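You operate a simulated robot arm through the tools that you are given. There is no shell and no other tool. Be economical: measure what you need, move in short steps, check, and stop when the job is done.

You run a simulated robot arm. Do the job below in one go: nothing can be reset, and whatever is moved stays where it is left.

JOB
Get the wrapper's circuit running again after the emergency stop.
Fine: latch the fence panel, twist the button free, press reset, then start.

The check looks at the end state, three seconds after you hand in, the way a careful person would. Anything else that was tipped, shoved, dropped, spilled or broken makes it a failure.

ROBOT AND FRAMES
A 7-joint arm with a two-finger parallel gripper on a trunk, on a base that drives. Base frame: it is fixed to the floor where the robot stands at the start and does not move with it; the origin is under the middle of the robot, x ahead of it, y to its left, z up. Readings come in cm, degrees, newtons and seconds.
With the tool pointing down near the work surface it reaches from about 34 to 76 cm from the robot's upright axis, wherever it stands. Its first joint turns from -115.0 to 115.0 degrees. Places, roughly: panel latch [50, 0, 140]; wrap emergency button [0, 130, 110]; wrap isolator [10, 90, 120]; wrap reset button [0, 120, 130]; wrap start button [0, 110, 130]; wrap stop button [-10, 130, 130]. Payload 3.91 kg.
The TCP is the grasp point between the finger pads, 3 cm short of the fingertips. In the tool frame z runs along the fingers and y along their closing line. The gripper opens to 11 cm. The fingers are 2 cm wide and 1 cm thick; the gripper's body (4.8 by 11.2 cm) begins 5.5 cm behind the TCP.
Orientation is told as [roll, pitch, yaw] about the base's x, y, z axes, in that order, counted from this pose: with the fingers straight down and closing along the base's y, the tool's x points along the base's -x, its y along +y and its z along -z.

CONTROLS
- The arm moves only by the tool move_arm. Its arguments are lists of equal length, an entry for each row: "slide": the shift along the tool's x, y, z in cm, a list of three; "dr": the turn, a rotation vector about the tool's x, y, z in degrees, a list of three; "jaw": the gripper command, from -1 (fully open) to 1 (shut), values between in proportion. In form: {"slide": [[dx, dy, dz], ...], "dr": [[ax, ay, az], ...], "jaw": [jaw, ...]}. A call has 1 to 8 rows; each row shifts and turns the commanded pose from where the row before left it, along the tool's axes as they then stand. Each row takes 0.2 s and may step no farther than 5 cm and 8.6 degrees from the row before; otherwise, or with a gripper value out of range, the whole call is refused. A pose out of reach is approached as far as the arm can. The call stops where the force on the tool passes 80 N (or 10 N more than at its start, if that is more) or the arm is blocked; 0.2 s more then pass. Each finger travels about 10.8 cm/s and halts on what it meets, pressing with about 23 N; the grip force reading is that of the motor and also rises with nothing between the fingers. The clock runs only during rows and for 0.2 s after the last one: add rows that do not move to give the fingers time. It gives the time, the measured TCP pose, the force on the tool (base axes), the opening and the grip force at its end, in the units of the frame above (readings bear some noise), with the torque about the TCP (base axes, N m) and any sound that the robot's microphone picked up, and new pictures: "show" is both (left out), scene, wrist or none.
- Cameras (640 x 400 px; columns grow to the right, rows downward): "scene" is now at [1.57, 19.06, 176.46]; the picture's right is [0.46, -0.89, 0.00], its down [-0.61, -0.31, -0.73] and it looks along [0.65, 0.33, -0.69] (base axes); focal length 214 px, centre (320, 200). "wrist" rides on the gripper at [7.2, 1.7, -10.3] in the tool frame; the picture's right is [-0.23, 0.97, 0.00], its down [-0.76, -0.18, -0.62] and it looks along [-0.61, -0.14, 0.78] (tool axes); focal length 222 px, centre (320, 200). There is no depth. A picture from a camera that has moved, and an enlarged one, comes with that camera's place and axes in the base frame and with its lens.
- raise_lower(by): slides the trunk up (or, below 0, down) by that many cm; the arm and the scene camera ride with it, the base frame stays. It gives what a move gives, with no picture.
- drive_base(legs): drives the robot by 1 to 6 legs, each [ahead, turn to the left] in cm and degrees, along the robot's own axes; the way and the turn of a leg run together, so that a leg with both is an arc; at most 150 cm and 180 degrees a leg. The arm and the cameras ride along, it lands a little off, and it stops where it bumps. It gives what a move gives, and a new picture of the scene camera.
- turn_head(pan, tilt): turns the head with the scene camera to pan (to the left, within 155 degrees either way) and tilt (down, from -29 to 69), counted from straight ahead of the robot. It gives what a move gives, and a new picture of the scene camera.
- enlarge(camera, box): a new picture of the part [left, top, right, bottom] of that camera's present view, enlarged. The clock stands still meanwhile.
- finish_job(): hands the job in; it is judged then, once.

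Work in short steps. Places have to be worked out from the pictures, the camera data and where the tool is seen: move nearer, look again, correct. Check each grasp and each placing, and mend what went wrong. You have 120 turns and 260 pictures in all, those below and enlarged ones among them. Open the gripper and draw the arm clear of the work before you hand the job in, unless the task says otherwise; then end with one line.

The tools are called after ">>>" as name(argument=value, ...) on one line, values as JSON. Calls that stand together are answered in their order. move_arm: Moves the arm, as the interface text tells. Its arguments: {"type":"object","properties":{"slide":{"type":"array"},"dr":{"type":"array"},"jaw":{"type":"array"},"show":{"type":"string","enum":["both","scene","wrist","none"]}},"required":["slide","dr","jaw"]} The other tools are called the same way: raise_lower (by) slides the trunk up or down; drive_base (legs) drives the base; turn_head (pan, tilt) turns the head that bears the scene camera; enlarge (camera, box) takes an enlarged picture of a part of a camera's view; finish_job () hands the job in.

At the start:

```text
time_s: 0.0
tool_pos: [14.27, 37.14, 157.15]
orientation: [0.0, -0.1, 0.3]
ft_force: [0.3, 0.4, 1.2]
ft_torque: [0.02, 0.03, 0.04]
opening: 11.0
gripper_force: 0.0
trunk travel left (down, up): [-87.5, 11.5]
robot x, y, heading: [-0.07, -0.46, 0.1]
head pan, tilt: [27.3, 43.2]
```

scene: 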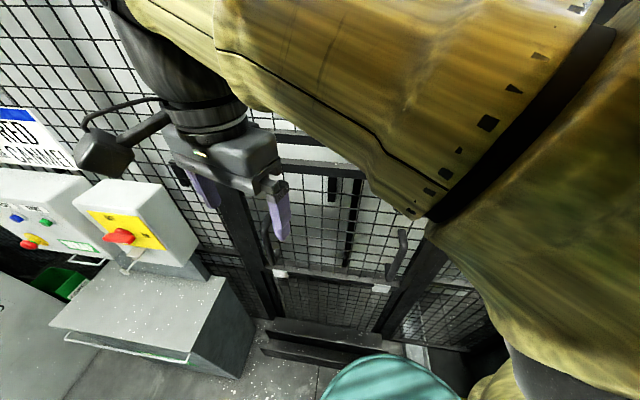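
wrist: 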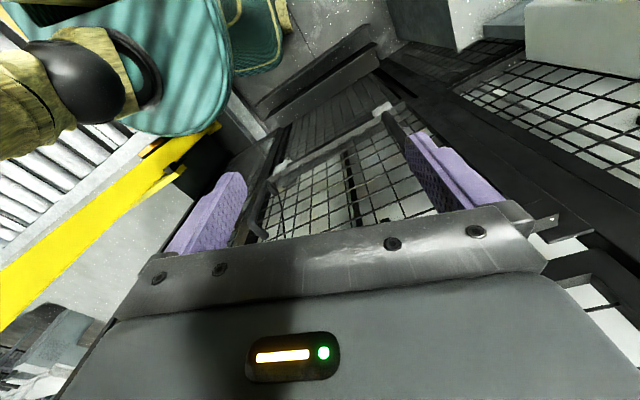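

The arm hides much of the view. I look around with the head, first straight ahead at the fence panel and then left at the control boxes.

>>> turn_head(pan=0, tilt=30)

>>> turn_head(pan=75, tilt=25)

```text
time_s: 0.9
tool_pos: [14.29, 37.14, 157.02]
orientation: [0.0, -0.1, 0.3]
ft_force: [0.0, 1.1, -0.1]
ft_torque: [-0.01, -0.02, 0.02]
opening: 11.01
gripper_force: 0.1
trunk travel left (down, up): [-87.5, 11.5]
robot x, y, heading: [0.06, 0.02, -0.2]
head pan, tilt: [0.0, 30.0]
camera scene: at [3.27, 15.27, 178.46], right [0.0, -1.0, 0.0], down [-0.5, 0.0, -0.87], along [0.87, 0.0, -0.5], focal length 214 px, centre (320, 200)
```

scene: 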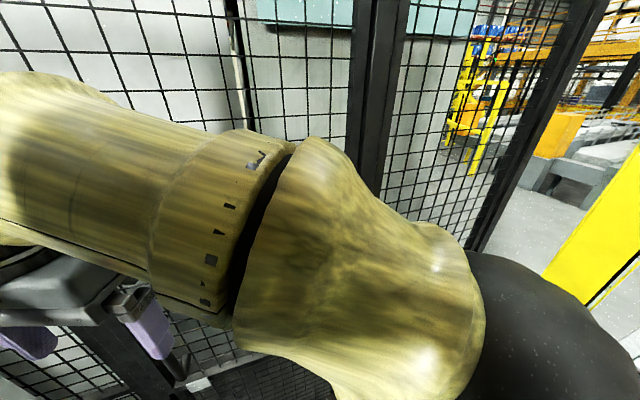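

```text
time_s: 2.4
tool_pos: [14.4, 37.32, 156.8]
orientation: [-0.5, 0.2, 0.1]
ft_force: [-0.2, -0.9, -0.4]
ft_torque: [-0.04, -0.01, 0.03]
opening: 11.01
gripper_force: 0.0
trunk travel left (down, up): [-87.5, 11.5]
robot x, y, heading: [0.34, 0.08, -0.2]
head pan, tilt: [75.0, 25.0]
camera scene: at [-1.45, 23.38, 179.23], right [0.88, -0.47, 0.0], down [-0.2, -0.38, -0.9], along [0.43, 0.8, -0.43], focal length 214 px, centre (320, 200)
```

scene: 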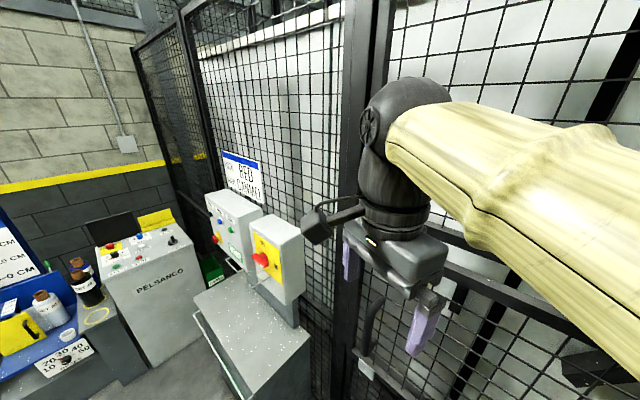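

The boxes on the left are visible. I enlarge them to read the labels.

>>> enlarge(camera="scene", box=[190, 150, 320, 310])

>>> enlarge(camera="scene", box=[0, 190, 220, 400])

>>> enlarge(camera="scene", box=[310, 230, 560, 400])

```text
2.50 times, centred on (255, 230) of scene
camera zoom: at [-1.45, 23.38, 179.23], right [0.88, -0.47, 0.0], down [-0.2, -0.38, -0.9], along [0.43, 0.8, -0.43], focal length 536 px, centre (482, 125)
```

zoom: 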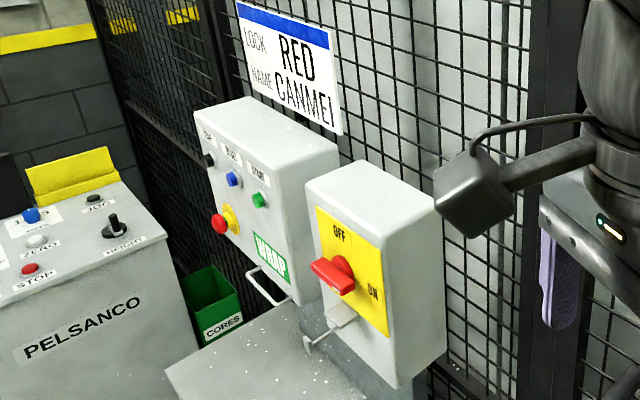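

```text
1.90 times, centred on (110, 295) of scene
camera zoom: at [-1.45, 23.38, 179.23], right [0.88, -0.47, 0.0], down [-0.2, -0.38, -0.9], along [0.43, 0.8, -0.43], focal length 408 px, centre (720, 19)
```

zoom: 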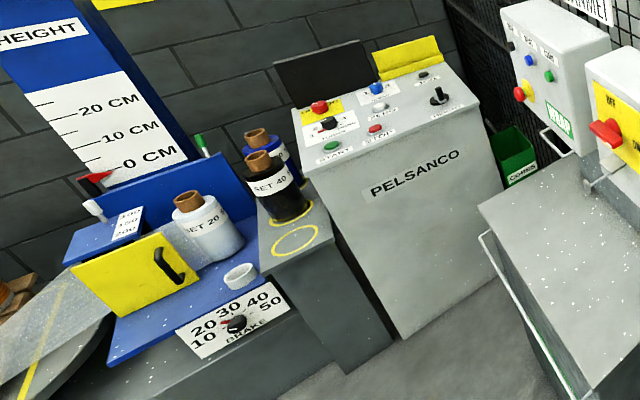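

```text
2.35 times, centred on (435, 315) of scene
camera zoom: at [-1.45, 23.38, 179.23], right [0.88, -0.47, 0.0], down [-0.2, -0.38, -0.9], along [0.43, 0.8, -0.43], focal length 505 px, centre (49, -71)
```

zoom: 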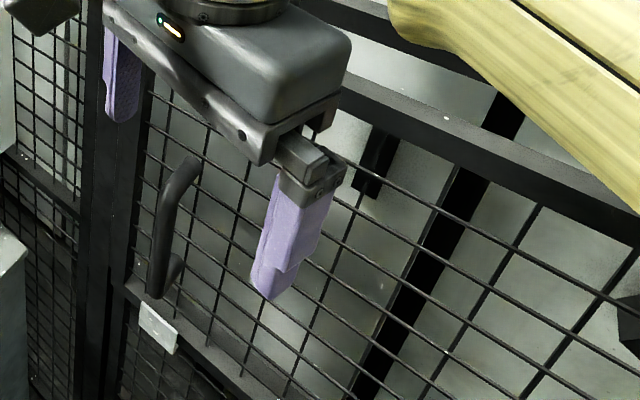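

Box "WRAP" holds stop, reset, start and the red mushroom button; the isolator looks to be at ON. The latch is hidden by the arm, so I lower the tool to uncover it.

>>> move_arm(slide=[[0, 0, 4], [0, 0, 4], [0, 0, 4], [0, 0, 4], [0, 0, 4], [0, 0, 4]], dr=[[0, 0, 0], [0, 0, 0], [0, 0, 0], [0, 0, 0], [0, 0, 0], [0, 0, 0]], jaw=[-1, -1, -1, -1, -1, -1], show="wrist")

>>> turn_head(pan=-5, tilt=38)

```text
time_s: 3.8
tool_pos: [14.16, 37.18, 133.04]
orientation: [0.0, 0.0, 0.4]
ft_force: [-0.1, -0.3, -0.8]
ft_torque: [0.03, 0.01, -0.02]
opening: 10.98
gripper_force: 0.0
trunk travel left (down, up): [-87.5, 11.5]
robot x, y, heading: [0.12, 0.07, 0.0]
head pan, tilt: [75.0, 25.0]
camera wrist: at [6.96, 38.97, 143.22], right [0.22, 0.97, 0.0], down [0.76, -0.17, 0.62], along [0.61, -0.14, -0.78], focal length 222 px, centre (320, 200)
```

wrist: 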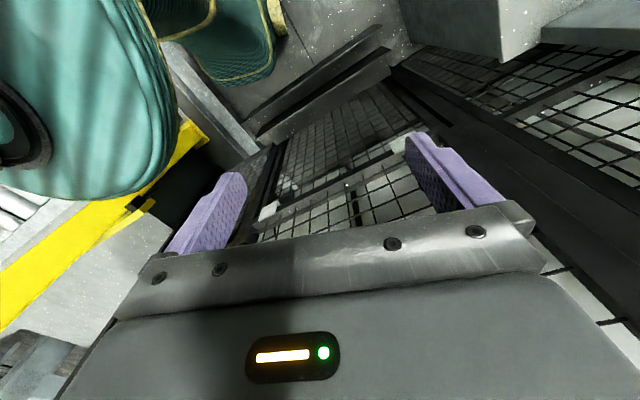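

```text
time_s: 5.3
tool_pos: [14.06, 37.2, 133.13]
orientation: [0.0, 0.0, 0.3]
ft_force: [-0.1, -0.4, 0.0]
ft_torque: [0.01, 0.01, 0.02]
opening: 10.98
gripper_force: 0.0
trunk travel left (down, up): [-87.5, 11.5]
robot x, y, heading: [0.34, -0.35, 0.0]
head pan, tilt: [-5.0, 38.0]
camera scene: at [2.82, 14.52, 177.23], right [-0.09, -1.0, 0.0], down [-0.61, 0.05, -0.79], along [0.79, -0.07, -0.62], focal length 214 px, centre (320, 200)
```

scene: 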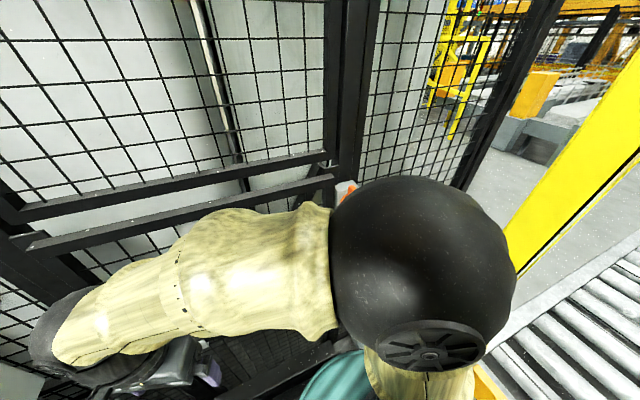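

An orange part near pixel (345,190) is likely the latch, around [50, 3, 143]. I enlarge it.

>>> enlarge(camera="scene", box=[280, 130, 400, 210])

>>> enlarge(camera="scene", box=[0, 100, 360, 325])

```text
5.00 times, centred on (340, 170) of scene
camera zoom: at [2.82, 14.52, 177.23], right [-0.09, -1.0, 0.0], down [-0.61, 0.05, -0.79], along [0.79, -0.07, -0.62], focal length 1072 px, centre (220, 350)
```

zoom: 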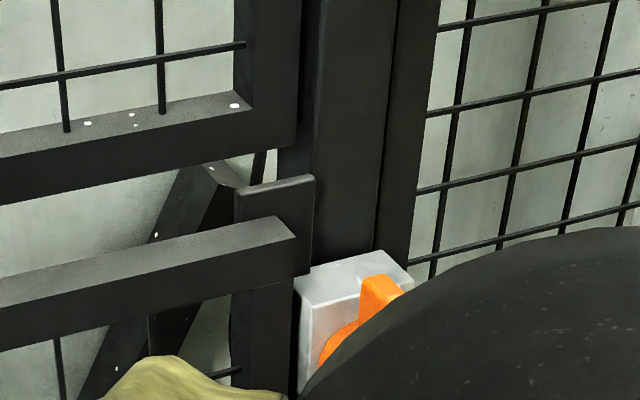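

```text
1.78 times, centred on (180, 212) of scene
camera zoom: at [2.82, 14.52, 177.23], right [-0.09, -1.0, 0.0], down [-0.61, 0.05, -0.79], along [0.79, -0.07, -0.62], focal length 381 px, centre (569, 178)
```

zoom: 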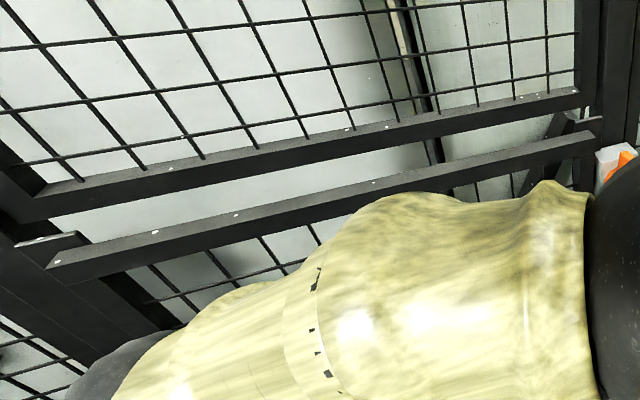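

The elbow hides the latch; I want more room in front of me. I look behind before backing off.

>>> turn_head(pan=150, tilt=40)

>>> turn_head(pan=-150, tilt=40)

>>> turn_head(pan=95, tilt=45)

```text
time_s: 7.7
tool_pos: [14.27, 37.19, 133.08]
orientation: [0.0, 0.0, 0.3]
ft_force: [0.1, 1.4, -0.3]
ft_torque: [0.05, -0.01, -0.02]
opening: 11.0
gripper_force: 0.1
trunk travel left (down, up): [-87.5, 11.5]
robot x, y, heading: [0.08, -0.14, 0.0]
head pan, tilt: [150.0, 40.0]
camera scene: at [-13.14, 19.52, 176.93], right [0.5, 0.87, 0.0], down [0.56, -0.32, -0.77], along [-0.66, 0.38, -0.64], focal length 214 px, centre (320, 200)
```

scene: 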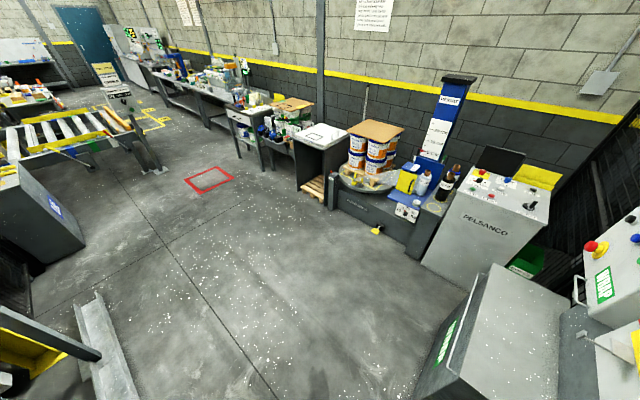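

```text
time_s: 11.8
tool_pos: [14.11, 37.24, 133.14]
orientation: [0.1, 0.0, 0.3]
ft_force: [-0.8, -0.2, -0.7]
ft_torque: [0.0, 0.01, -0.01]
opening: 10.98
gripper_force: 0.0
trunk travel left (down, up): [-87.5, 11.5]
robot x, y, heading: [0.13, -0.31, 0.1]
head pan, tilt: [-150.0, 40.0]
camera scene: at [-13.14, 11.01, 176.94], right [-0.5, 0.87, 0.0], down [0.56, 0.32, -0.77], along [-0.66, -0.38, -0.64], focal length 214 px, centre (320, 200)
```

scene: 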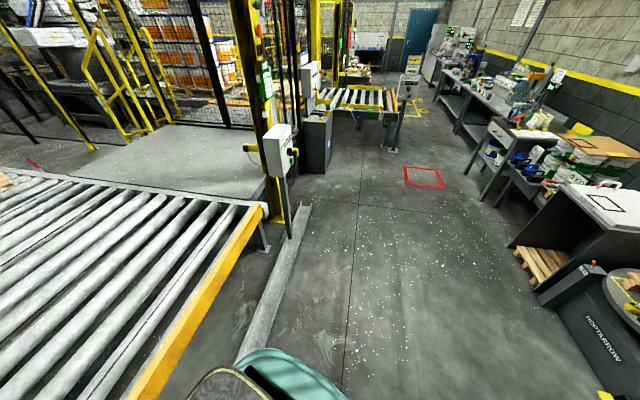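

```text
time_s: 15.3
tool_pos: [14.2, 37.05, 133.13]
orientation: [-0.1, 0.1, 0.3]
ft_force: [0.2, -0.1, 0.3]
ft_torque: [0.02, 0.01, 0.02]
opening: 11.0
gripper_force: 0.1
trunk travel left (down, up): [-87.5, 11.5]
robot x, y, heading: [0.18, -0.3, -0.0]
head pan, tilt: [95.0, 45.0]
camera scene: at [-6.48, 23.36, 176.21], right [1.0, 0.09, 0.0], down [0.06, -0.7, -0.71], along [-0.06, 0.7, -0.71], focal length 214 px, centre (320, 200)
```

scene: 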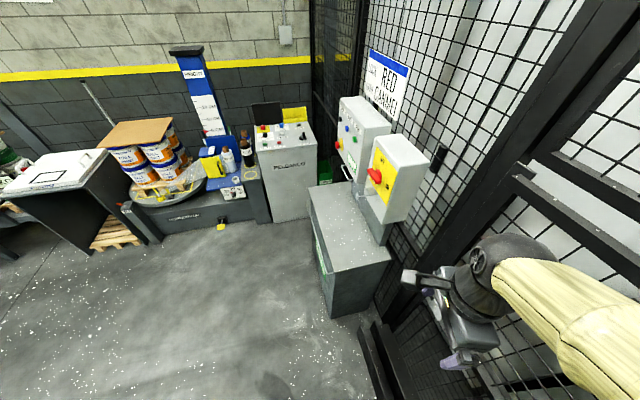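

Behind me the floor is open. I back up 25 cm and then view the latch.

>>> drive_base(legs=[[-25, 0]])

>>> turn_head(pan=-10, tilt=28)

```text
time_s: 17.3
tool_pos: [-11.31, 37.22, 133.08]
orientation: [0.0, 0.0, 0.5]
ft_force: [0.6, -0.5, -0.3]
ft_torque: [0.01, 0.0, 0.04]
opening: 11.01
gripper_force: 0.0
trunk travel left (down, up): [-87.5, 11.5]
robot x, y, heading: [-25.3, -0.15, 0.3]
head pan, tilt: [95.0, 45.0]
camera scene: at [-32.01, 23.3, 176.2], right [1.0, 0.09, 0.0], down [0.06, -0.7, -0.71], along [-0.06, 0.7, -0.71], focal length 214 px, centre (320, 200)
```

scene: 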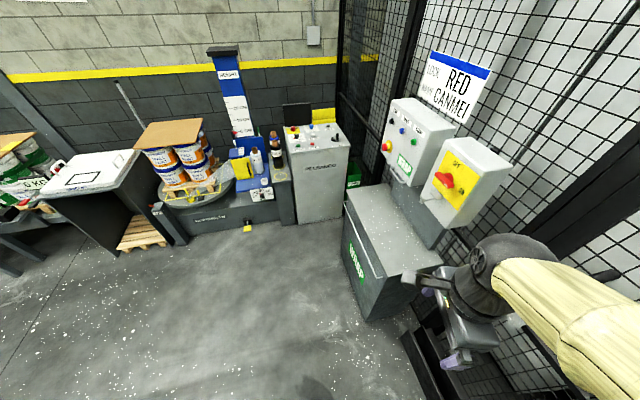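

```text
time_s: 19.1
tool_pos: [-11.39, 37.23, 133.15]
orientation: [0.0, 0.1, 0.4]
ft_force: [0.3, -0.2, -0.8]
ft_torque: [0.03, 0.04, 0.03]
opening: 11.0
gripper_force: 0.0
trunk travel left (down, up): [-87.5, 11.5]
robot x, y, heading: [-25.25, 0.06, 0.3]
head pan, tilt: [-10.0, 28.0]
camera scene: at [-22.16, 13.66, 178.78], right [-0.17, -0.99, 0.0], down [-0.46, 0.08, -0.88], along [0.87, -0.15, -0.47], focal length 214 px, centre (320, 200)
```

scene: 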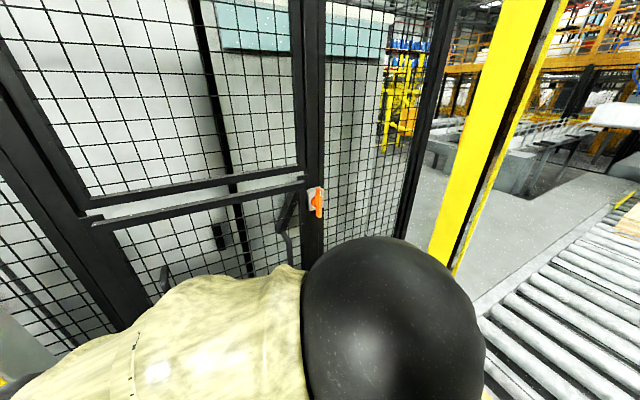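

The latch is in view now; I enlarge it.

>>> enlarge(camera="scene", box=[270, 165, 350, 215])

>>> enlarge(camera="scene", box=[80, 160, 340, 320])

```text
8.00 times, centred on (310, 190) of scene
camera zoom: at [-22.16, 13.66, 178.78], right [-0.17, -0.99, 0.0], down [-0.46, 0.08, -0.88], along [0.87, -0.15, -0.47], focal length 1716 px, centre (400, 280)
```

zoom: 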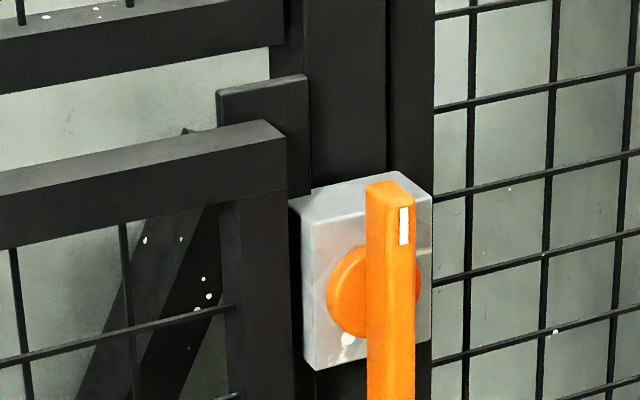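

```text
2.46 times, centred on (210, 240) of scene
camera zoom: at [-22.16, 13.66, 178.78], right [-0.17, -0.99, 0.0], down [-0.46, 0.08, -0.88], along [0.87, -0.15, -0.47], focal length 528 px, centre (591, 102)
```

zoom: 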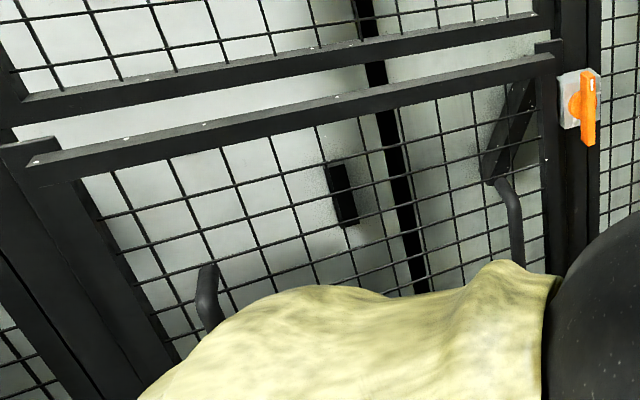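

The latch is an orange lever pivoting at about [57, 1, 135], hanging vertically (unlatched); I expect it must swing left across the panel's frame. I turn the tool to point forward (+x) while moving ahead a bit, to also look with the wrist camera.

>>> move_arm(slide=[[-3, 0, 0], [-3, 0, 0.4], [-2.9, 0, 0.9], [-2.7, 0, 1.3], [-2.5, 0, 1.7], [-2.2, 0, 2], [-1.9, 0, 2.3], [-1.5, 0, 2.6]], dr=[[0, -8.5, 0], [0, -8.5, 0], [0, -8.5, 0], [0, -8.5, 0], [0, -8.5, 0], [0, -8.5, 0], [0, -8.5, 0], [0, -8.5, 0]], jaw=[-1, -1, -1, -1, -1, -1, -1, -1], show="both")

```text
time_s: 20.9
tool_pos: [12.98, 37.6, 132.94]
orientation: [0.0, -68.1, 0.6]
ft_force: [0.2, -0.3, 0.4]
ft_torque: [0.03, -0.01, -0.03]
opening: 10.99
gripper_force: 0.2
trunk travel left (down, up): [-87.5, 11.5]
robot x, y, heading: [-25.34, 0.11, 0.2]
head pan, tilt: [-10.0, 28.0]
camera scene: at [-22.04, 13.74, 178.78], right [-0.17, -0.99, 0.0], down [-0.46, 0.08, -0.88], along [0.87, -0.15, -0.47], focal length 214 px, centre (320, 200)
camera wrist: at [0.53, 39.19, 130.0], right [0.08, 0.97, 0.21], down [-0.29, -0.18, 0.94], along [0.95, -0.13, 0.27], focal length 222 px, centre (320, 200)
```

scene: 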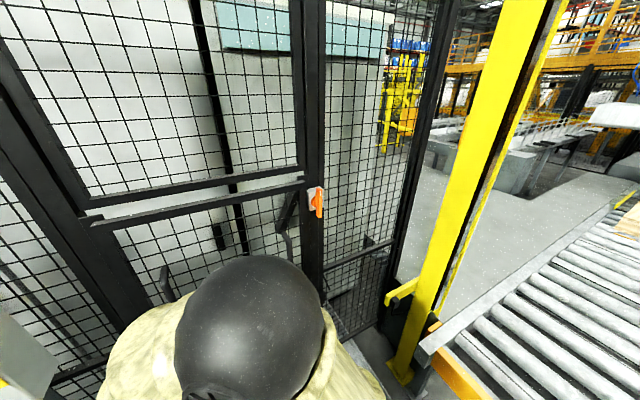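
wrist: 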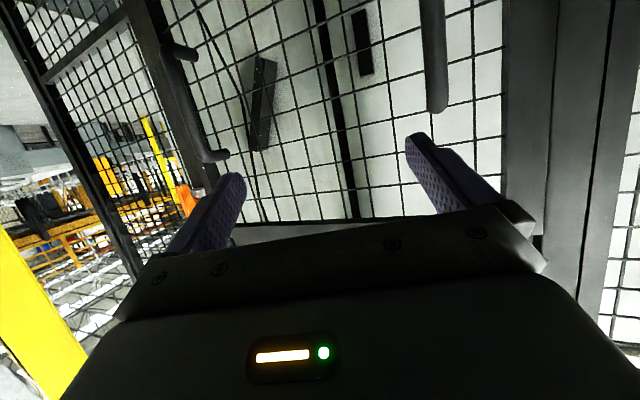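

The wrist view is upside down but works. I enlarge the latch and the panel's edges to see whether the panel is seated.

>>> enlarge(camera="scene", box=[270, 170, 360, 226])

>>> enlarge(camera="scene", box=[60, 160, 350, 340])

>>> enlarge(camera="wrist", box=[60, 30, 360, 220])

```text
7.11 times, centred on (315, 198) of scene
camera zoom: at [-22.04, 13.74, 178.78], right [-0.17, -0.99, 0.0], down [-0.46, 0.08, -0.88], along [0.87, -0.15, -0.47], focal length 1525 px, centre (356, 214)
```

zoom: 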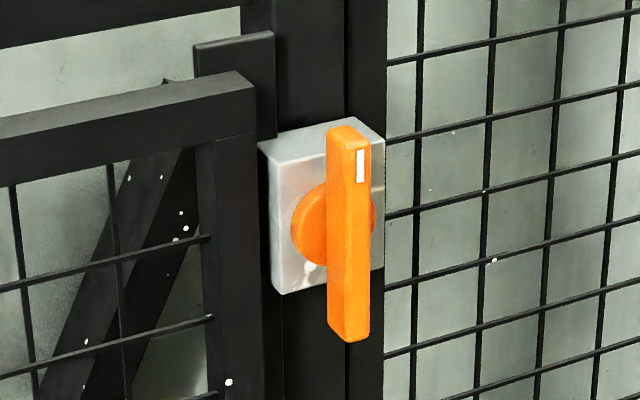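

```text
2.21 times, centred on (205, 250) of scene
camera zoom: at [-22.04, 13.74, 178.78], right [-0.17, -0.99, 0.0], down [-0.46, 0.08, -0.88], along [0.87, -0.15, -0.47], focal length 473 px, centre (574, 90)
```

zoom: 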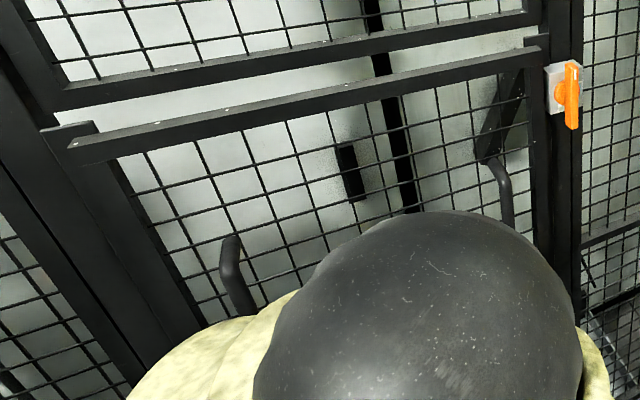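

```text
2.11 times, centred on (210, 125) of wrist
camera zoom: at [0.53, 39.19, 130.0], right [0.08, 0.97, 0.21], down [-0.29, -0.18, 0.94], along [0.95, -0.13, 0.27], focal length 468 px, centre (552, 358)
```

zoom: 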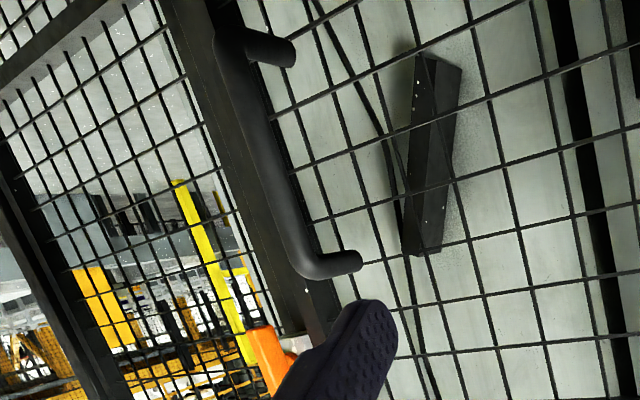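

I now judge the orange bar to be about 13 cm long, centred near [48, 2, 139.5], vertical; it should turn to horizontal to overlap the panel frame. I finish levelling the tool and move sideways in front of it, keeping well back.

>>> move_arm(slide=[[0, -3, 0], [-1, -4, 0], [-1, -4.8, 0], [-1, -4.8, 0], [-1, -4.8, 0], [-1, -4.8, 0], [-1, -4.8, 0], [-0.7, -4.7, 0]], dr=[[0, -7.5, 0], [0, -7.5, 0], [0, -7, 0], [0, 0, 0], [0, 0, 0], [0, 0, 0], [0, 0, 0], [0, 0, 0]], jaw=[-1, -1, -1, -1, -1, -1, -1, -1])

```text
time_s: 22.7
tool_pos: [21.4, 10.94, 145.51]
orientation: [-14.4, -90.0, 14.9]
ft_force: [-0.1, -0.7, -0.8]
ft_torque: [-0.01, 0.0, 0.02]
opening: 11.01
gripper_force: 0.0
out of reach, approached as far as the arm can: row 4, 5, 6, 7, 8
trunk travel left (down, up): [-87.5, 11.5]
robot x, y, heading: [-25.67, -0.07, 0.4]
head pan, tilt: [-10.0, 28.0]
camera scene: at [-22.19, 13.48, 178.8], right [-0.17, -0.99, 0.0], down [-0.46, 0.08, -0.88], along [0.87, -0.15, -0.47], focal length 214 px, centre (320, 200)
camera wrist: at [11.03, 12.55, 138.09], right [-0.01, 0.97, 0.23], down [-0.62, -0.18, 0.76], along [0.78, -0.13, 0.61], focal length 222 px, centre (320, 200)
```

scene: 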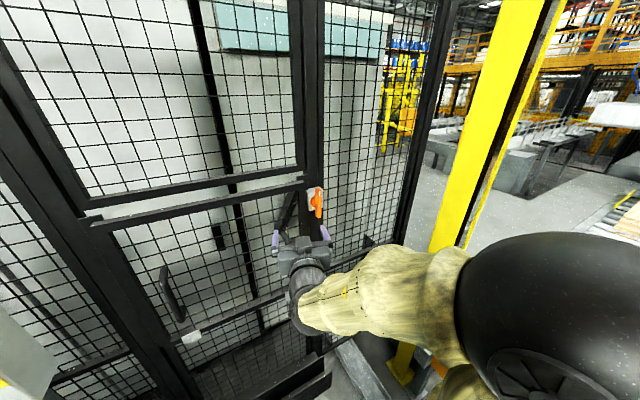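
wrist: 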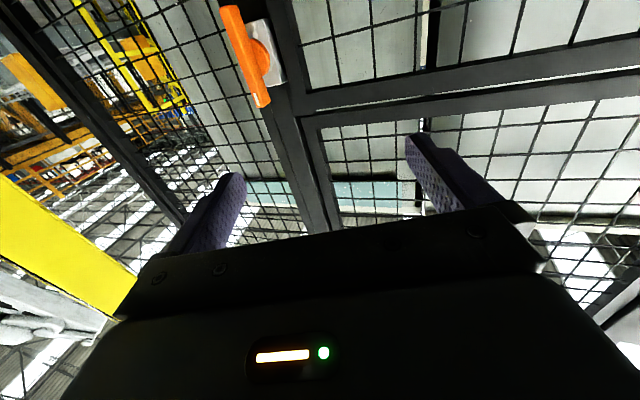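

The wrist view agrees: bar centre about [48, 2.3, 139.8]. The pose was too near for the arm; moving ahead should bring it back in reach.

>>> move_arm(slide=[[0, 0, 4], [0, 0, 4], [0, 0, 4], [0, 0, 4], [0, 0, 0]], dr=[[0, 0, 0], [0, 0, 0], [0, 0, 0], [0, 0, 0], [0, 0, 0]], jaw=[-1, -1, -1, -1, -1])

```text
time_s: 23.9
tool_pos: [37.04, 11.51, 145.55]
orientation: [-156.1, -89.8, 156.6]
ft_force: [0.5, -0.4, -0.4]
ft_torque: [-0.01, -0.01, 0.01]
opening: 11.02
gripper_force: 0.1
trunk travel left (down, up): [-87.5, 11.5]
robot x, y, heading: [-25.19, 0.0, 0.2]
head pan, tilt: [-10.0, 28.0]
camera scene: at [-22.31, 13.64, 178.79], right [-0.17, -0.99, 0.0], down [-0.46, 0.08, -0.88], along [0.87, -0.15, -0.47], focal length 214 px, centre (320, 200)
camera wrist: at [26.76, 13.05, 138.22], right [-0.01, 0.97, 0.23], down [-0.62, -0.18, 0.76], along [0.78, -0.13, 0.61], focal length 222 px, centre (320, 200)
```

scene: 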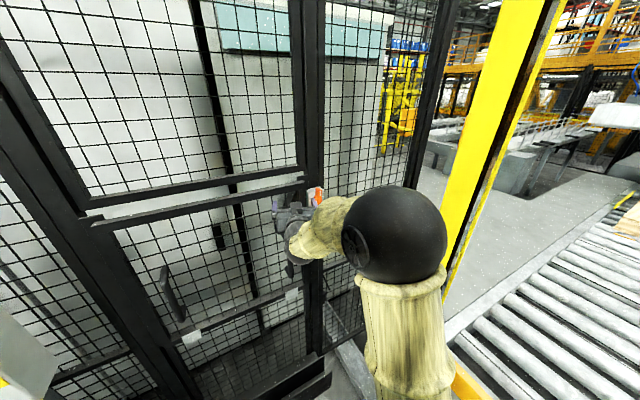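
wrist: 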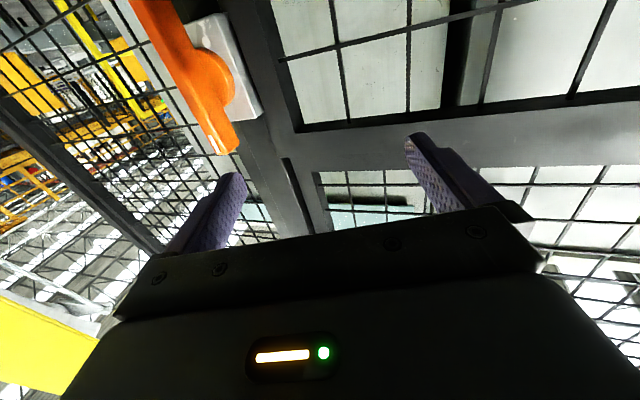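

Now the TCP is at [37, 11.5, 145.5]; the bar's front is near x=46.5. I slide right 9.3 and down 6, staying in front of it.

>>> move_arm(slide=[[0, -3.2, 0], [0, -3.1, 0], [2, -3, 0], [2, 0, 0], [1.8, 0, 0], [0, 0, 0]], dr=[[0, 0, 0], [0, 0, 0], [0, 0, 0], [0, 0, 0], [0, 0, 0], [0, 0, 0]], jaw=[-1, -1, -1, -1, -1, -1])

>>> enlarge(camera="scene", box=[240, 150, 370, 231])

```text
time_s: 25.3
tool_pos: [37.28, 1.88, 139.93]
orientation: [-155.7, -89.8, 156.2]
ft_force: [-0.4, 0.3, -0.4]
ft_torque: [0.0, -0.01, -0.03]
opening: 11.01
gripper_force: 0.1
trunk travel left (down, up): [-87.5, 11.5]
robot x, y, heading: [-25.23, 0.31, 0.1]
head pan, tilt: [-10.0, 28.0]
camera scene: at [-22.44, 13.83, 178.78], right [-0.17, -0.99, 0.0], down [-0.46, 0.08, -0.88], along [0.87, -0.15, -0.47], focal length 214 px, centre (320, 200)
camera wrist: at [26.96, 3.53, 132.49], right [-0.01, 0.97, 0.23], down [-0.62, -0.18, 0.76], along [0.78, -0.13, 0.61], focal length 222 px, centre (320, 200)
```

scene: 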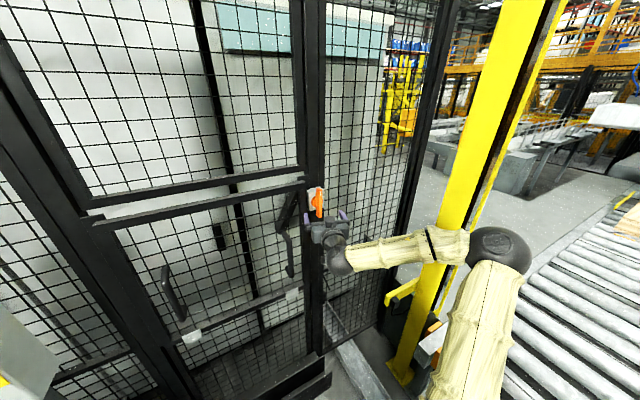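
wrist: 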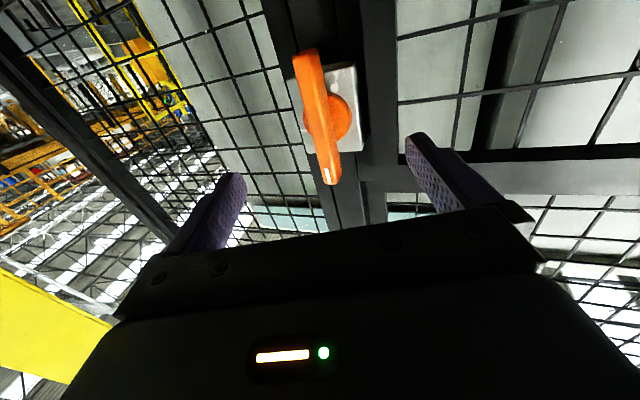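

```text
4.92 times, centred on (305, 190) of scene
camera zoom: at [-22.44, 13.83, 178.78], right [-0.17, -0.99, 0.0], down [-0.46, 0.08, -0.88], along [0.87, -0.15, -0.47], focal length 1056 px, centre (394, 247)
```

zoom: 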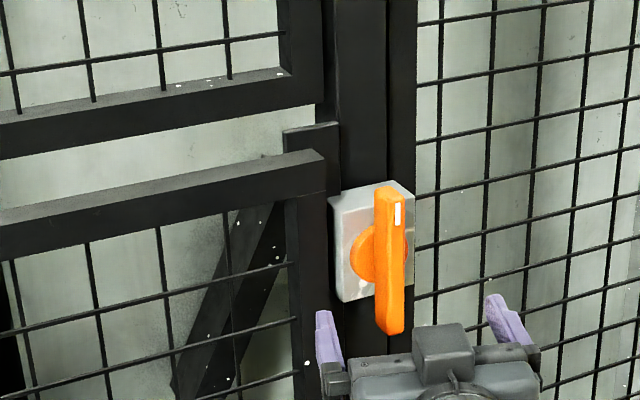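

The fingers straddle the bar well. Before gripping I check whether the panel stands proud of the bar.

>>> enlarge(camera="wrist", box=[270, 30, 430, 230])

```text
2.00 times, centred on (350, 130) of wrist
camera zoom: at [26.96, 3.53, 132.49], right [-0.01, 0.97, 0.23], down [-0.62, -0.18, 0.76], along [0.78, -0.13, 0.61], focal length 444 px, centre (260, 340)
```

zoom: 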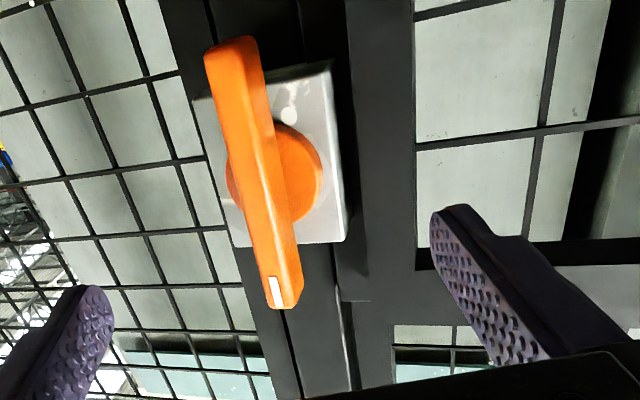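

The panel's edge sits near x≈50, y≈6.6, behind the bar's plane, so it appears seated. I narrow the jaws to ~5 cm and advance 8 cm.

>>> move_arm(slide=[[0, 0.4, 0], [0, 0, 0], [0, 0, 3], [0, 0, 3], [0, 0, 2], [0, 0, 0]], dr=[[0, 0, 0], [0, 0, 0], [0, 0, 0], [0, 0, 0], [0, 0, 0], [0, 0, 0]], jaw=[0.1, 0.1, 0.1, 0.1, 0.1, 0.1])

>>> enlarge(camera="scene", box=[270, 160, 350, 210])

```text
time_s: 26.7
tool_pos: [44.3, 1.66, 140.03]
orientation: [9.1, -89.7, -8.7]
ft_force: [0.6, -0.8, -0.7]
ft_torque: [0.02, -0.01, -0.02]
opening: 4.94
gripper_force: 0.1
out of reach, approached as far as the arm can: row 5
trunk travel left (down, up): [-87.5, 11.5]
robot x, y, heading: [-25.03, 0.06, 0.3]
head pan, tilt: [-10.0, 28.0]
camera scene: at [-22.08, 13.56, 178.79], right [-0.17, -0.99, 0.0], down [-0.46, 0.08, -0.88], along [0.87, -0.15, -0.47], focal length 214 px, centre (320, 200)
camera wrist: at [34.01, 3.23, 132.61], right [-0.01, 0.97, 0.23], down [-0.62, -0.18, 0.76], along [0.79, -0.14, 0.6], focal length 222 px, centre (320, 200)
```

scene: 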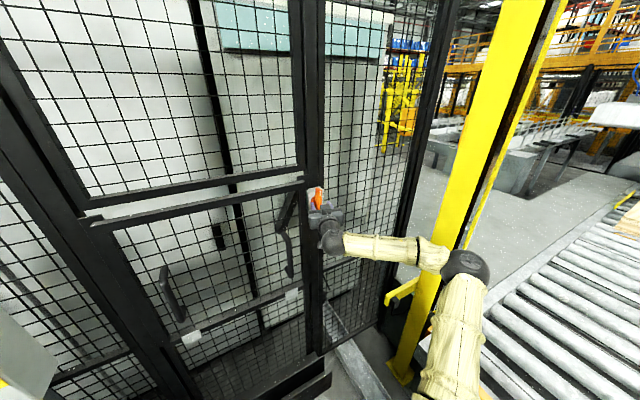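
wrist: 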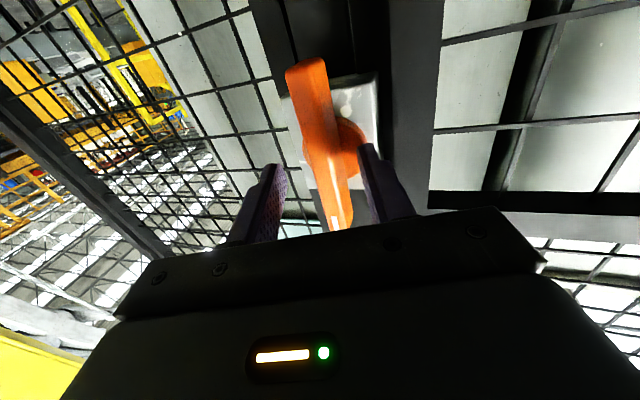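

```text
8.00 times, centred on (310, 185) of scene
camera zoom: at [-22.08, 13.56, 178.79], right [-0.17, -0.99, 0.0], down [-0.46, 0.08, -0.88], along [0.87, -0.15, -0.47], focal length 1716 px, centre (400, 320)
```

zoom: 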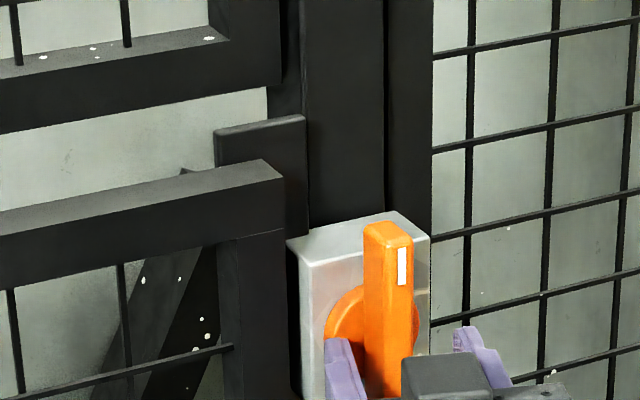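

The arm is at its reach limit at x≈44.5. I pull back 6 cm, drive ahead 9 cm and come in again.

>>> move_arm(slide=[[0, 0, -3], [0, 0, -3], [0, 0, -3]], dr=[[0, 0, 0], [0, 0, 0], [0, 0, 0]], jaw=[0.1, 0.1, 0.1], show="none")

>>> drive_base(legs=[[8, 0]])

>>> enlarge(camera="wrist", box=[0, 0, 640, 400])

```text
time_s: 27.5
tool_pos: [35.12, 1.43, 139.94]
orientation: [156.6, -90.0, -156.1]
ft_force: [0.0, -0.5, 0.8]
ft_torque: [-0.03, 0.01, -0.03]
opening: 4.95
gripper_force: 0.1
trunk travel left (down, up): [-87.5, 11.5]
robot x, y, heading: [-25.0, -0.31, 0.3]
head pan, tilt: [-10.0, 28.0]
```

```text
time_s: 28.7
tool_pos: [43.45, 1.42, 139.9]
orientation: [-3.3, -89.9, 3.7]
ft_force: [0.7, 0.1, 0.0]
ft_torque: [-0.02, -0.02, 0.01]
opening: 4.95
gripper_force: 0.0
trunk travel left (down, up): [-87.5, 11.5]
robot x, y, heading: [-16.89, -0.31, 0.1]
head pan, tilt: [-10.0, 28.0]
camera scene: at [-13.88, 13.64, 178.78], right [-0.17, -0.99, 0.0], down [-0.46, 0.08, -0.88], along [0.87, -0.15, -0.47], focal length 214 px, centre (320, 200)
```

scene: 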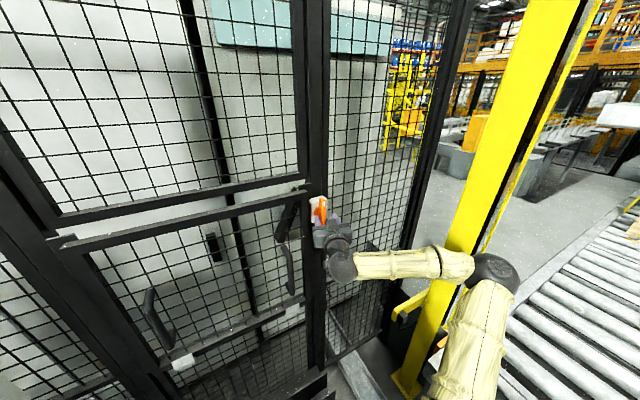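

```text
1.00 times, centred on (320, 200) of wrist (not enlarged: the box is as wide or as high as the picture)
camera zoom: at [33.09, 3.05, 132.46], right [-0.01, 0.97, 0.23], down [-0.62, -0.18, 0.76], along [0.78, -0.14, 0.61], focal length 222 px, centre (320, 200)
```

zoom: 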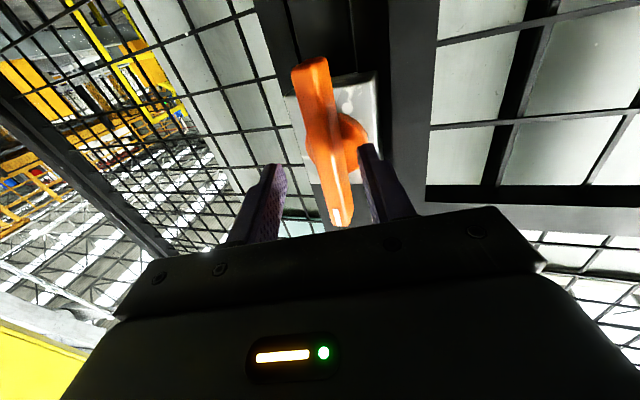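

The bar centre is about y=2.1, z≈139.4. I shift 0.6 cm left, go 2.7 cm ahead, then close on it.

>>> move_arm(slide=[[0.4, 0.6, 0], [0, 0, 1.4], [0, 0, 1.3], [0, 0, 0]], dr=[[0, 0, 0], [0, 0, 0], [0, 0, 0], [0, 0, 0]], jaw=[0.1, 0.1, 0.1, 0.1], show="wrist")

>>> move_arm(slide=[[0, 0, 0], [0, 0, 0], [0, 0, 0]], dr=[[0, 0, 0], [0, 0, 0], [0, 0, 0]], jaw=[0.6, 1, 1], show="both")

```text
time_s: 29.7
tool_pos: [44.65, 2.21, 139.69]
orientation: [-167.1, -89.8, 167.9]
ft_force: [-61.6, -6.5, -20.5]
ft_torque: [-0.09, 0.43, 1.32]
opening: 4.68
gripper_force: 0.0
trunk travel left (down, up): [-87.5, 11.5]
robot x, y, heading: [-17.49, -0.13, 0.2]
head pan, tilt: [-10.0, 28.0]
camera wrist: at [34.42, 3.75, 132.34], right [-0.01, 0.97, 0.23], down [-0.62, -0.19, 0.76], along [0.78, -0.13, 0.61], focal length 222 px, centre (320, 200)
```

wrist: 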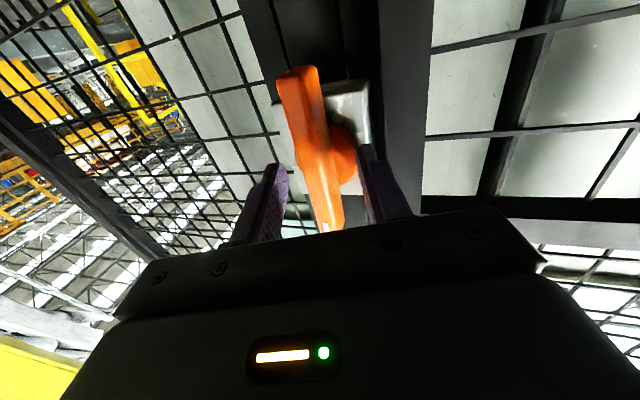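

```text
time_s: 30.5
tool_pos: [44.85, 2.51, 139.91]
orientation: [-159.8, -89.5, 160.7]
ft_force: [-56.1, 5.8, -9.8]
ft_torque: [0.07, 0.2, 1.34]
opening: 3.11
gripper_force: 23.2
trunk travel left (down, up): [-87.5, 11.5]
robot x, y, heading: [-17.15, -0.47, 0.2]
head pan, tilt: [-10.0, 28.0]
camera scene: at [-15.44, 13.8, 178.81], right [-0.17, -0.99, 0.0], down [-0.46, 0.08, -0.89], along [0.87, -0.15, -0.46], focal length 214 px, centre (320, 200)
camera wrist: at [34.48, 4.02, 132.51], right [-0.02, 0.97, 0.22], down [-0.63, -0.18, 0.76], along [0.78, -0.13, 0.61], focal length 222 px, centre (320, 200)
```

scene: 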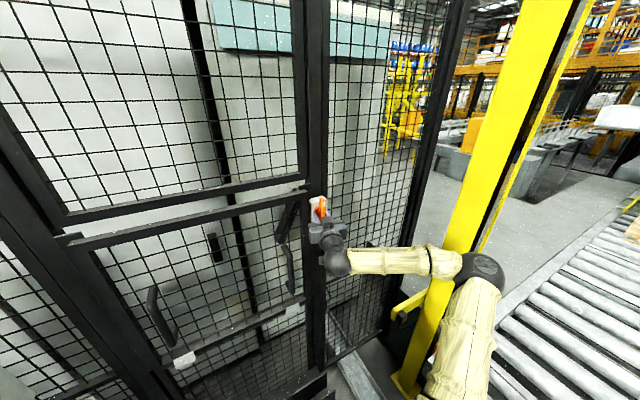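
wrist: 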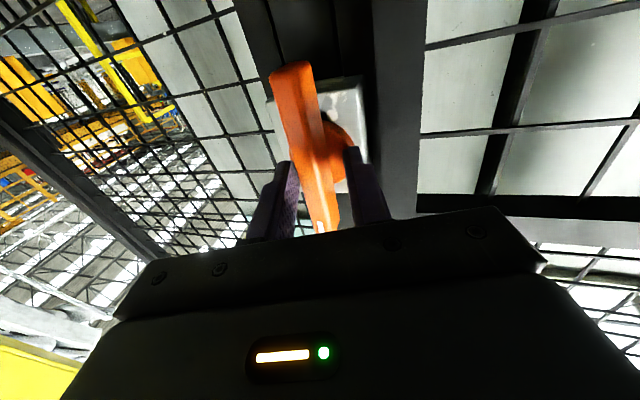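

Gripped at 3.1 cm but pressing 56 N on the boss; I back off 1.2 cm keeping hold, then try turning counter-clockwise (mark toward the panel) by 16°.

>>> move_arm(slide=[[0, 0, -1.1], [0, 0, 0], [0, 0, 0], [0, 0, 0]], dr=[[0, 0, 0], [0, 0, -5], [0, 0, -5], [0, 0, -5]], jaw=[1, 1, 1, 1], show="both")

```text
time_s: 31.5
tool_pos: [44.62, 2.04, 139.73]
orientation: [-90.2, -74.9, 90.7]
ft_force: [-6.8, 4.0, 5.4]
ft_torque: [1.52, -0.22, 0.76]
opening: 2.66
gripper_force: 44.1
trunk travel left (down, up): [-87.5, 11.5]
robot x, y, heading: [-17.32, -0.23, 0.3]
head pan, tilt: [-10.0, 28.0]
camera scene: at [-14.31, 13.71, 178.79], right [-0.17, -0.99, 0.0], down [-0.46, 0.08, -0.88], along [0.87, -0.15, -0.47], focal length 214 px, centre (320, 200)
camera wrist: at [34.41, 1.75, 132.09], right [-0.01, 1.0, -0.03], down [-0.62, 0.02, 0.78], along [0.78, 0.03, 0.62], focal length 222 px, centre (320, 200)
```

scene: 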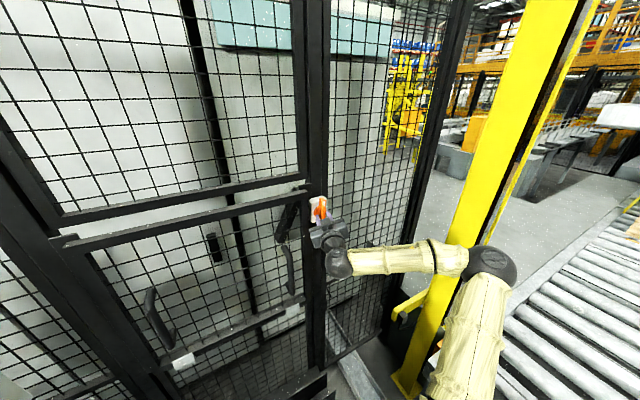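
wrist: 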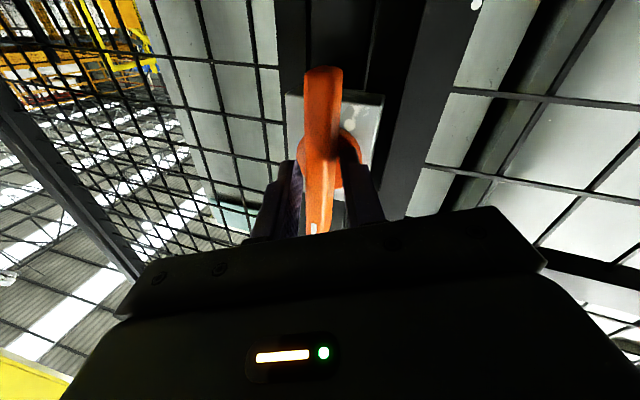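

The torque reached 1.5 N m; I check whether the bar moved.

>>> enlarge(camera="scene", box=[280, 170, 360, 220])

```text
8.00 times, centred on (320, 195) of scene
camera zoom: at [-14.31, 13.71, 178.79], right [-0.17, -0.99, 0.0], down [-0.46, 0.08, -0.88], along [0.87, -0.15, -0.47], focal length 1716 px, centre (320, 240)
```

zoom: 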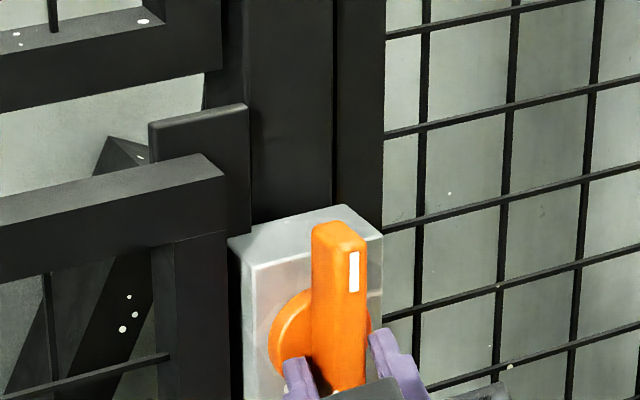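

The bar did not follow counter-clockwise. I turn the tool the other way.

>>> move_arm(slide=[[0, 0, 0], [0, 0, 0], [0, 0, 0], [0, 0, 0], [0, 0, 0]], dr=[[0, 0, 6], [0, 0, 6], [0, 0, 6], [0, 0, 6], [0, 0, 6]], jaw=[1, 1, 1, 1, 1], show="both")

>>> enlarge(camera="scene", box=[280, 170, 360, 220])

```text
time_s: 32.7
tool_pos: [44.43, 2.07, 139.58]
orientation: [90.2, -74.8, -89.7]
ft_force: [-16.5, 1.2, -0.6]
ft_torque: [-0.46, 1.21, 1.0]
opening: 2.05
gripper_force: 44.7
trunk travel left (down, up): [-87.5, 11.5]
robot x, y, heading: [-17.46, 0.18, -0.0]
head pan, tilt: [-10.0, 28.0]
camera scene: at [-14.48, 13.69, 178.79], right [-0.17, -0.99, 0.0], down [-0.46, 0.08, -0.88], along [0.87, -0.15, -0.47], focal length 214 px, centre (320, 200)
camera wrist: at [34.2, 5.54, 132.92], right [-0.01, 0.88, 0.47], down [-0.62, -0.37, 0.69], along [0.78, -0.29, 0.55], focal length 222 px, centre (320, 200)
```

scene: 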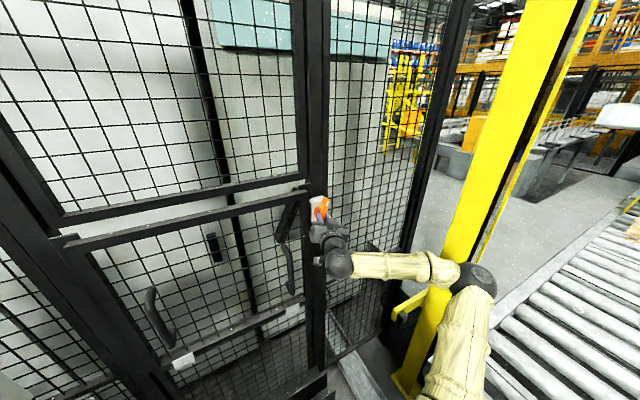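
wrist: 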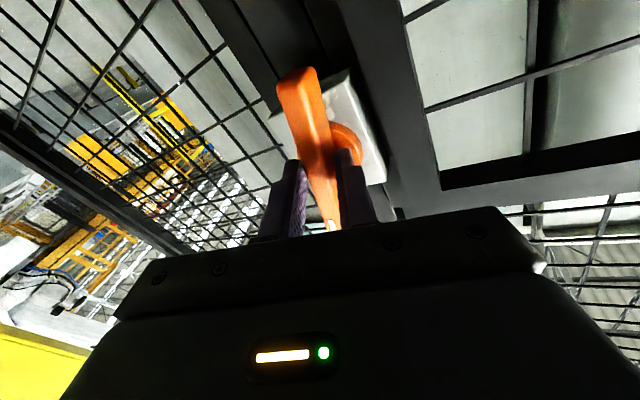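

```text
8.00 times, centred on (320, 195) of scene
camera zoom: at [-14.48, 13.69, 178.79], right [-0.17, -0.99, 0.0], down [-0.46, 0.08, -0.88], along [0.87, -0.15, -0.47], focal length 1716 px, centre (320, 240)
```

zoom: 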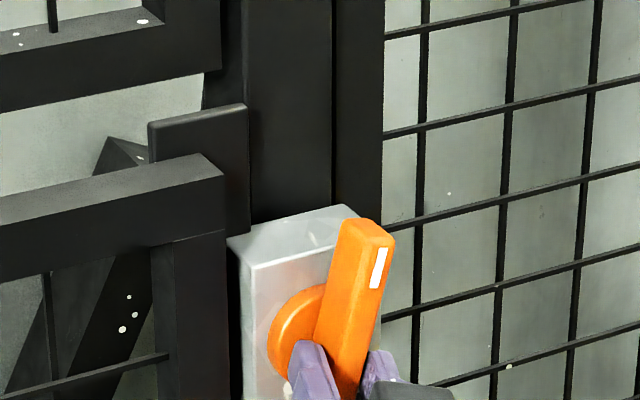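

The bar follows clockwise. I keep turning that way.

>>> move_arm(slide=[[0, 0, 0], [0, 0, 0], [0, 0, 0], [0, 0, 0], [0, 0, 0], [0, 0, 0]], dr=[[0, 0, 7], [0, 0, 7], [0, 0, 7], [0, 0, 7], [0, 0, 7], [0, 0, 7]], jaw=[1, 1, 1, 1, 1, 1], show="scene")

>>> enlarge(camera="scene", box=[280, 170, 360, 220])

```text
time_s: 34.1
tool_pos: [44.37, 2.29, 139.81]
orientation: [90.5, -32.9, -89.7]
ft_force: [-14.7, 7.5, 8.8]
ft_torque: [-0.12, -0.16, 1.54]
opening: 1.84
gripper_force: 45.1
trunk travel left (down, up): [-87.5, 11.5]
robot x, y, heading: [-17.07, -0.14, 0.2]
head pan, tilt: [-10.0, 28.0]
camera scene: at [-14.58, 13.83, 178.8], right [-0.17, -0.99, 0.0], down [-0.46, 0.08, -0.88], along [0.87, -0.15, -0.47], focal length 214 px, centre (320, 200)
```

scene: 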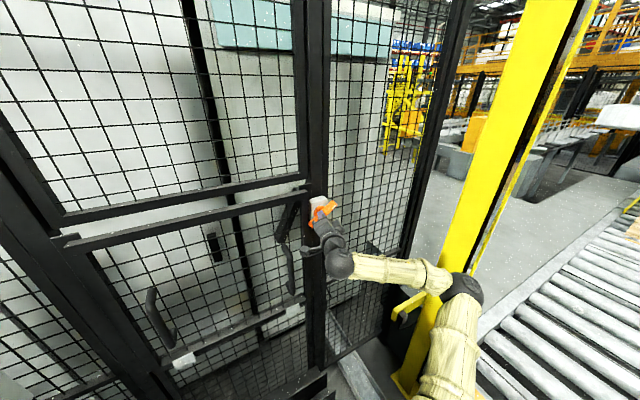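

```text
8.00 times, centred on (320, 195) of scene
camera zoom: at [-14.58, 13.83, 178.8], right [-0.17, -0.99, 0.0], down [-0.46, 0.08, -0.88], along [0.87, -0.15, -0.47], focal length 1716 px, centre (320, 240)
```

zoom: 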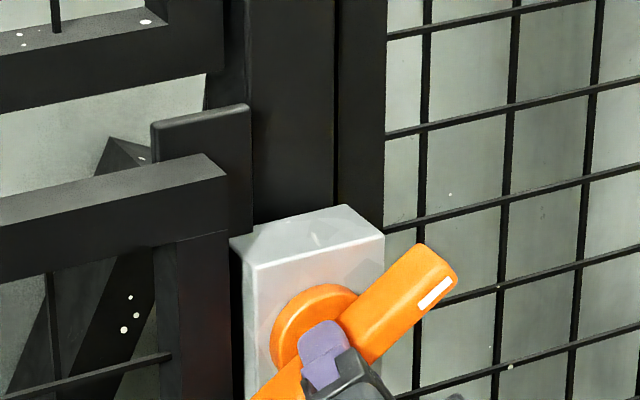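

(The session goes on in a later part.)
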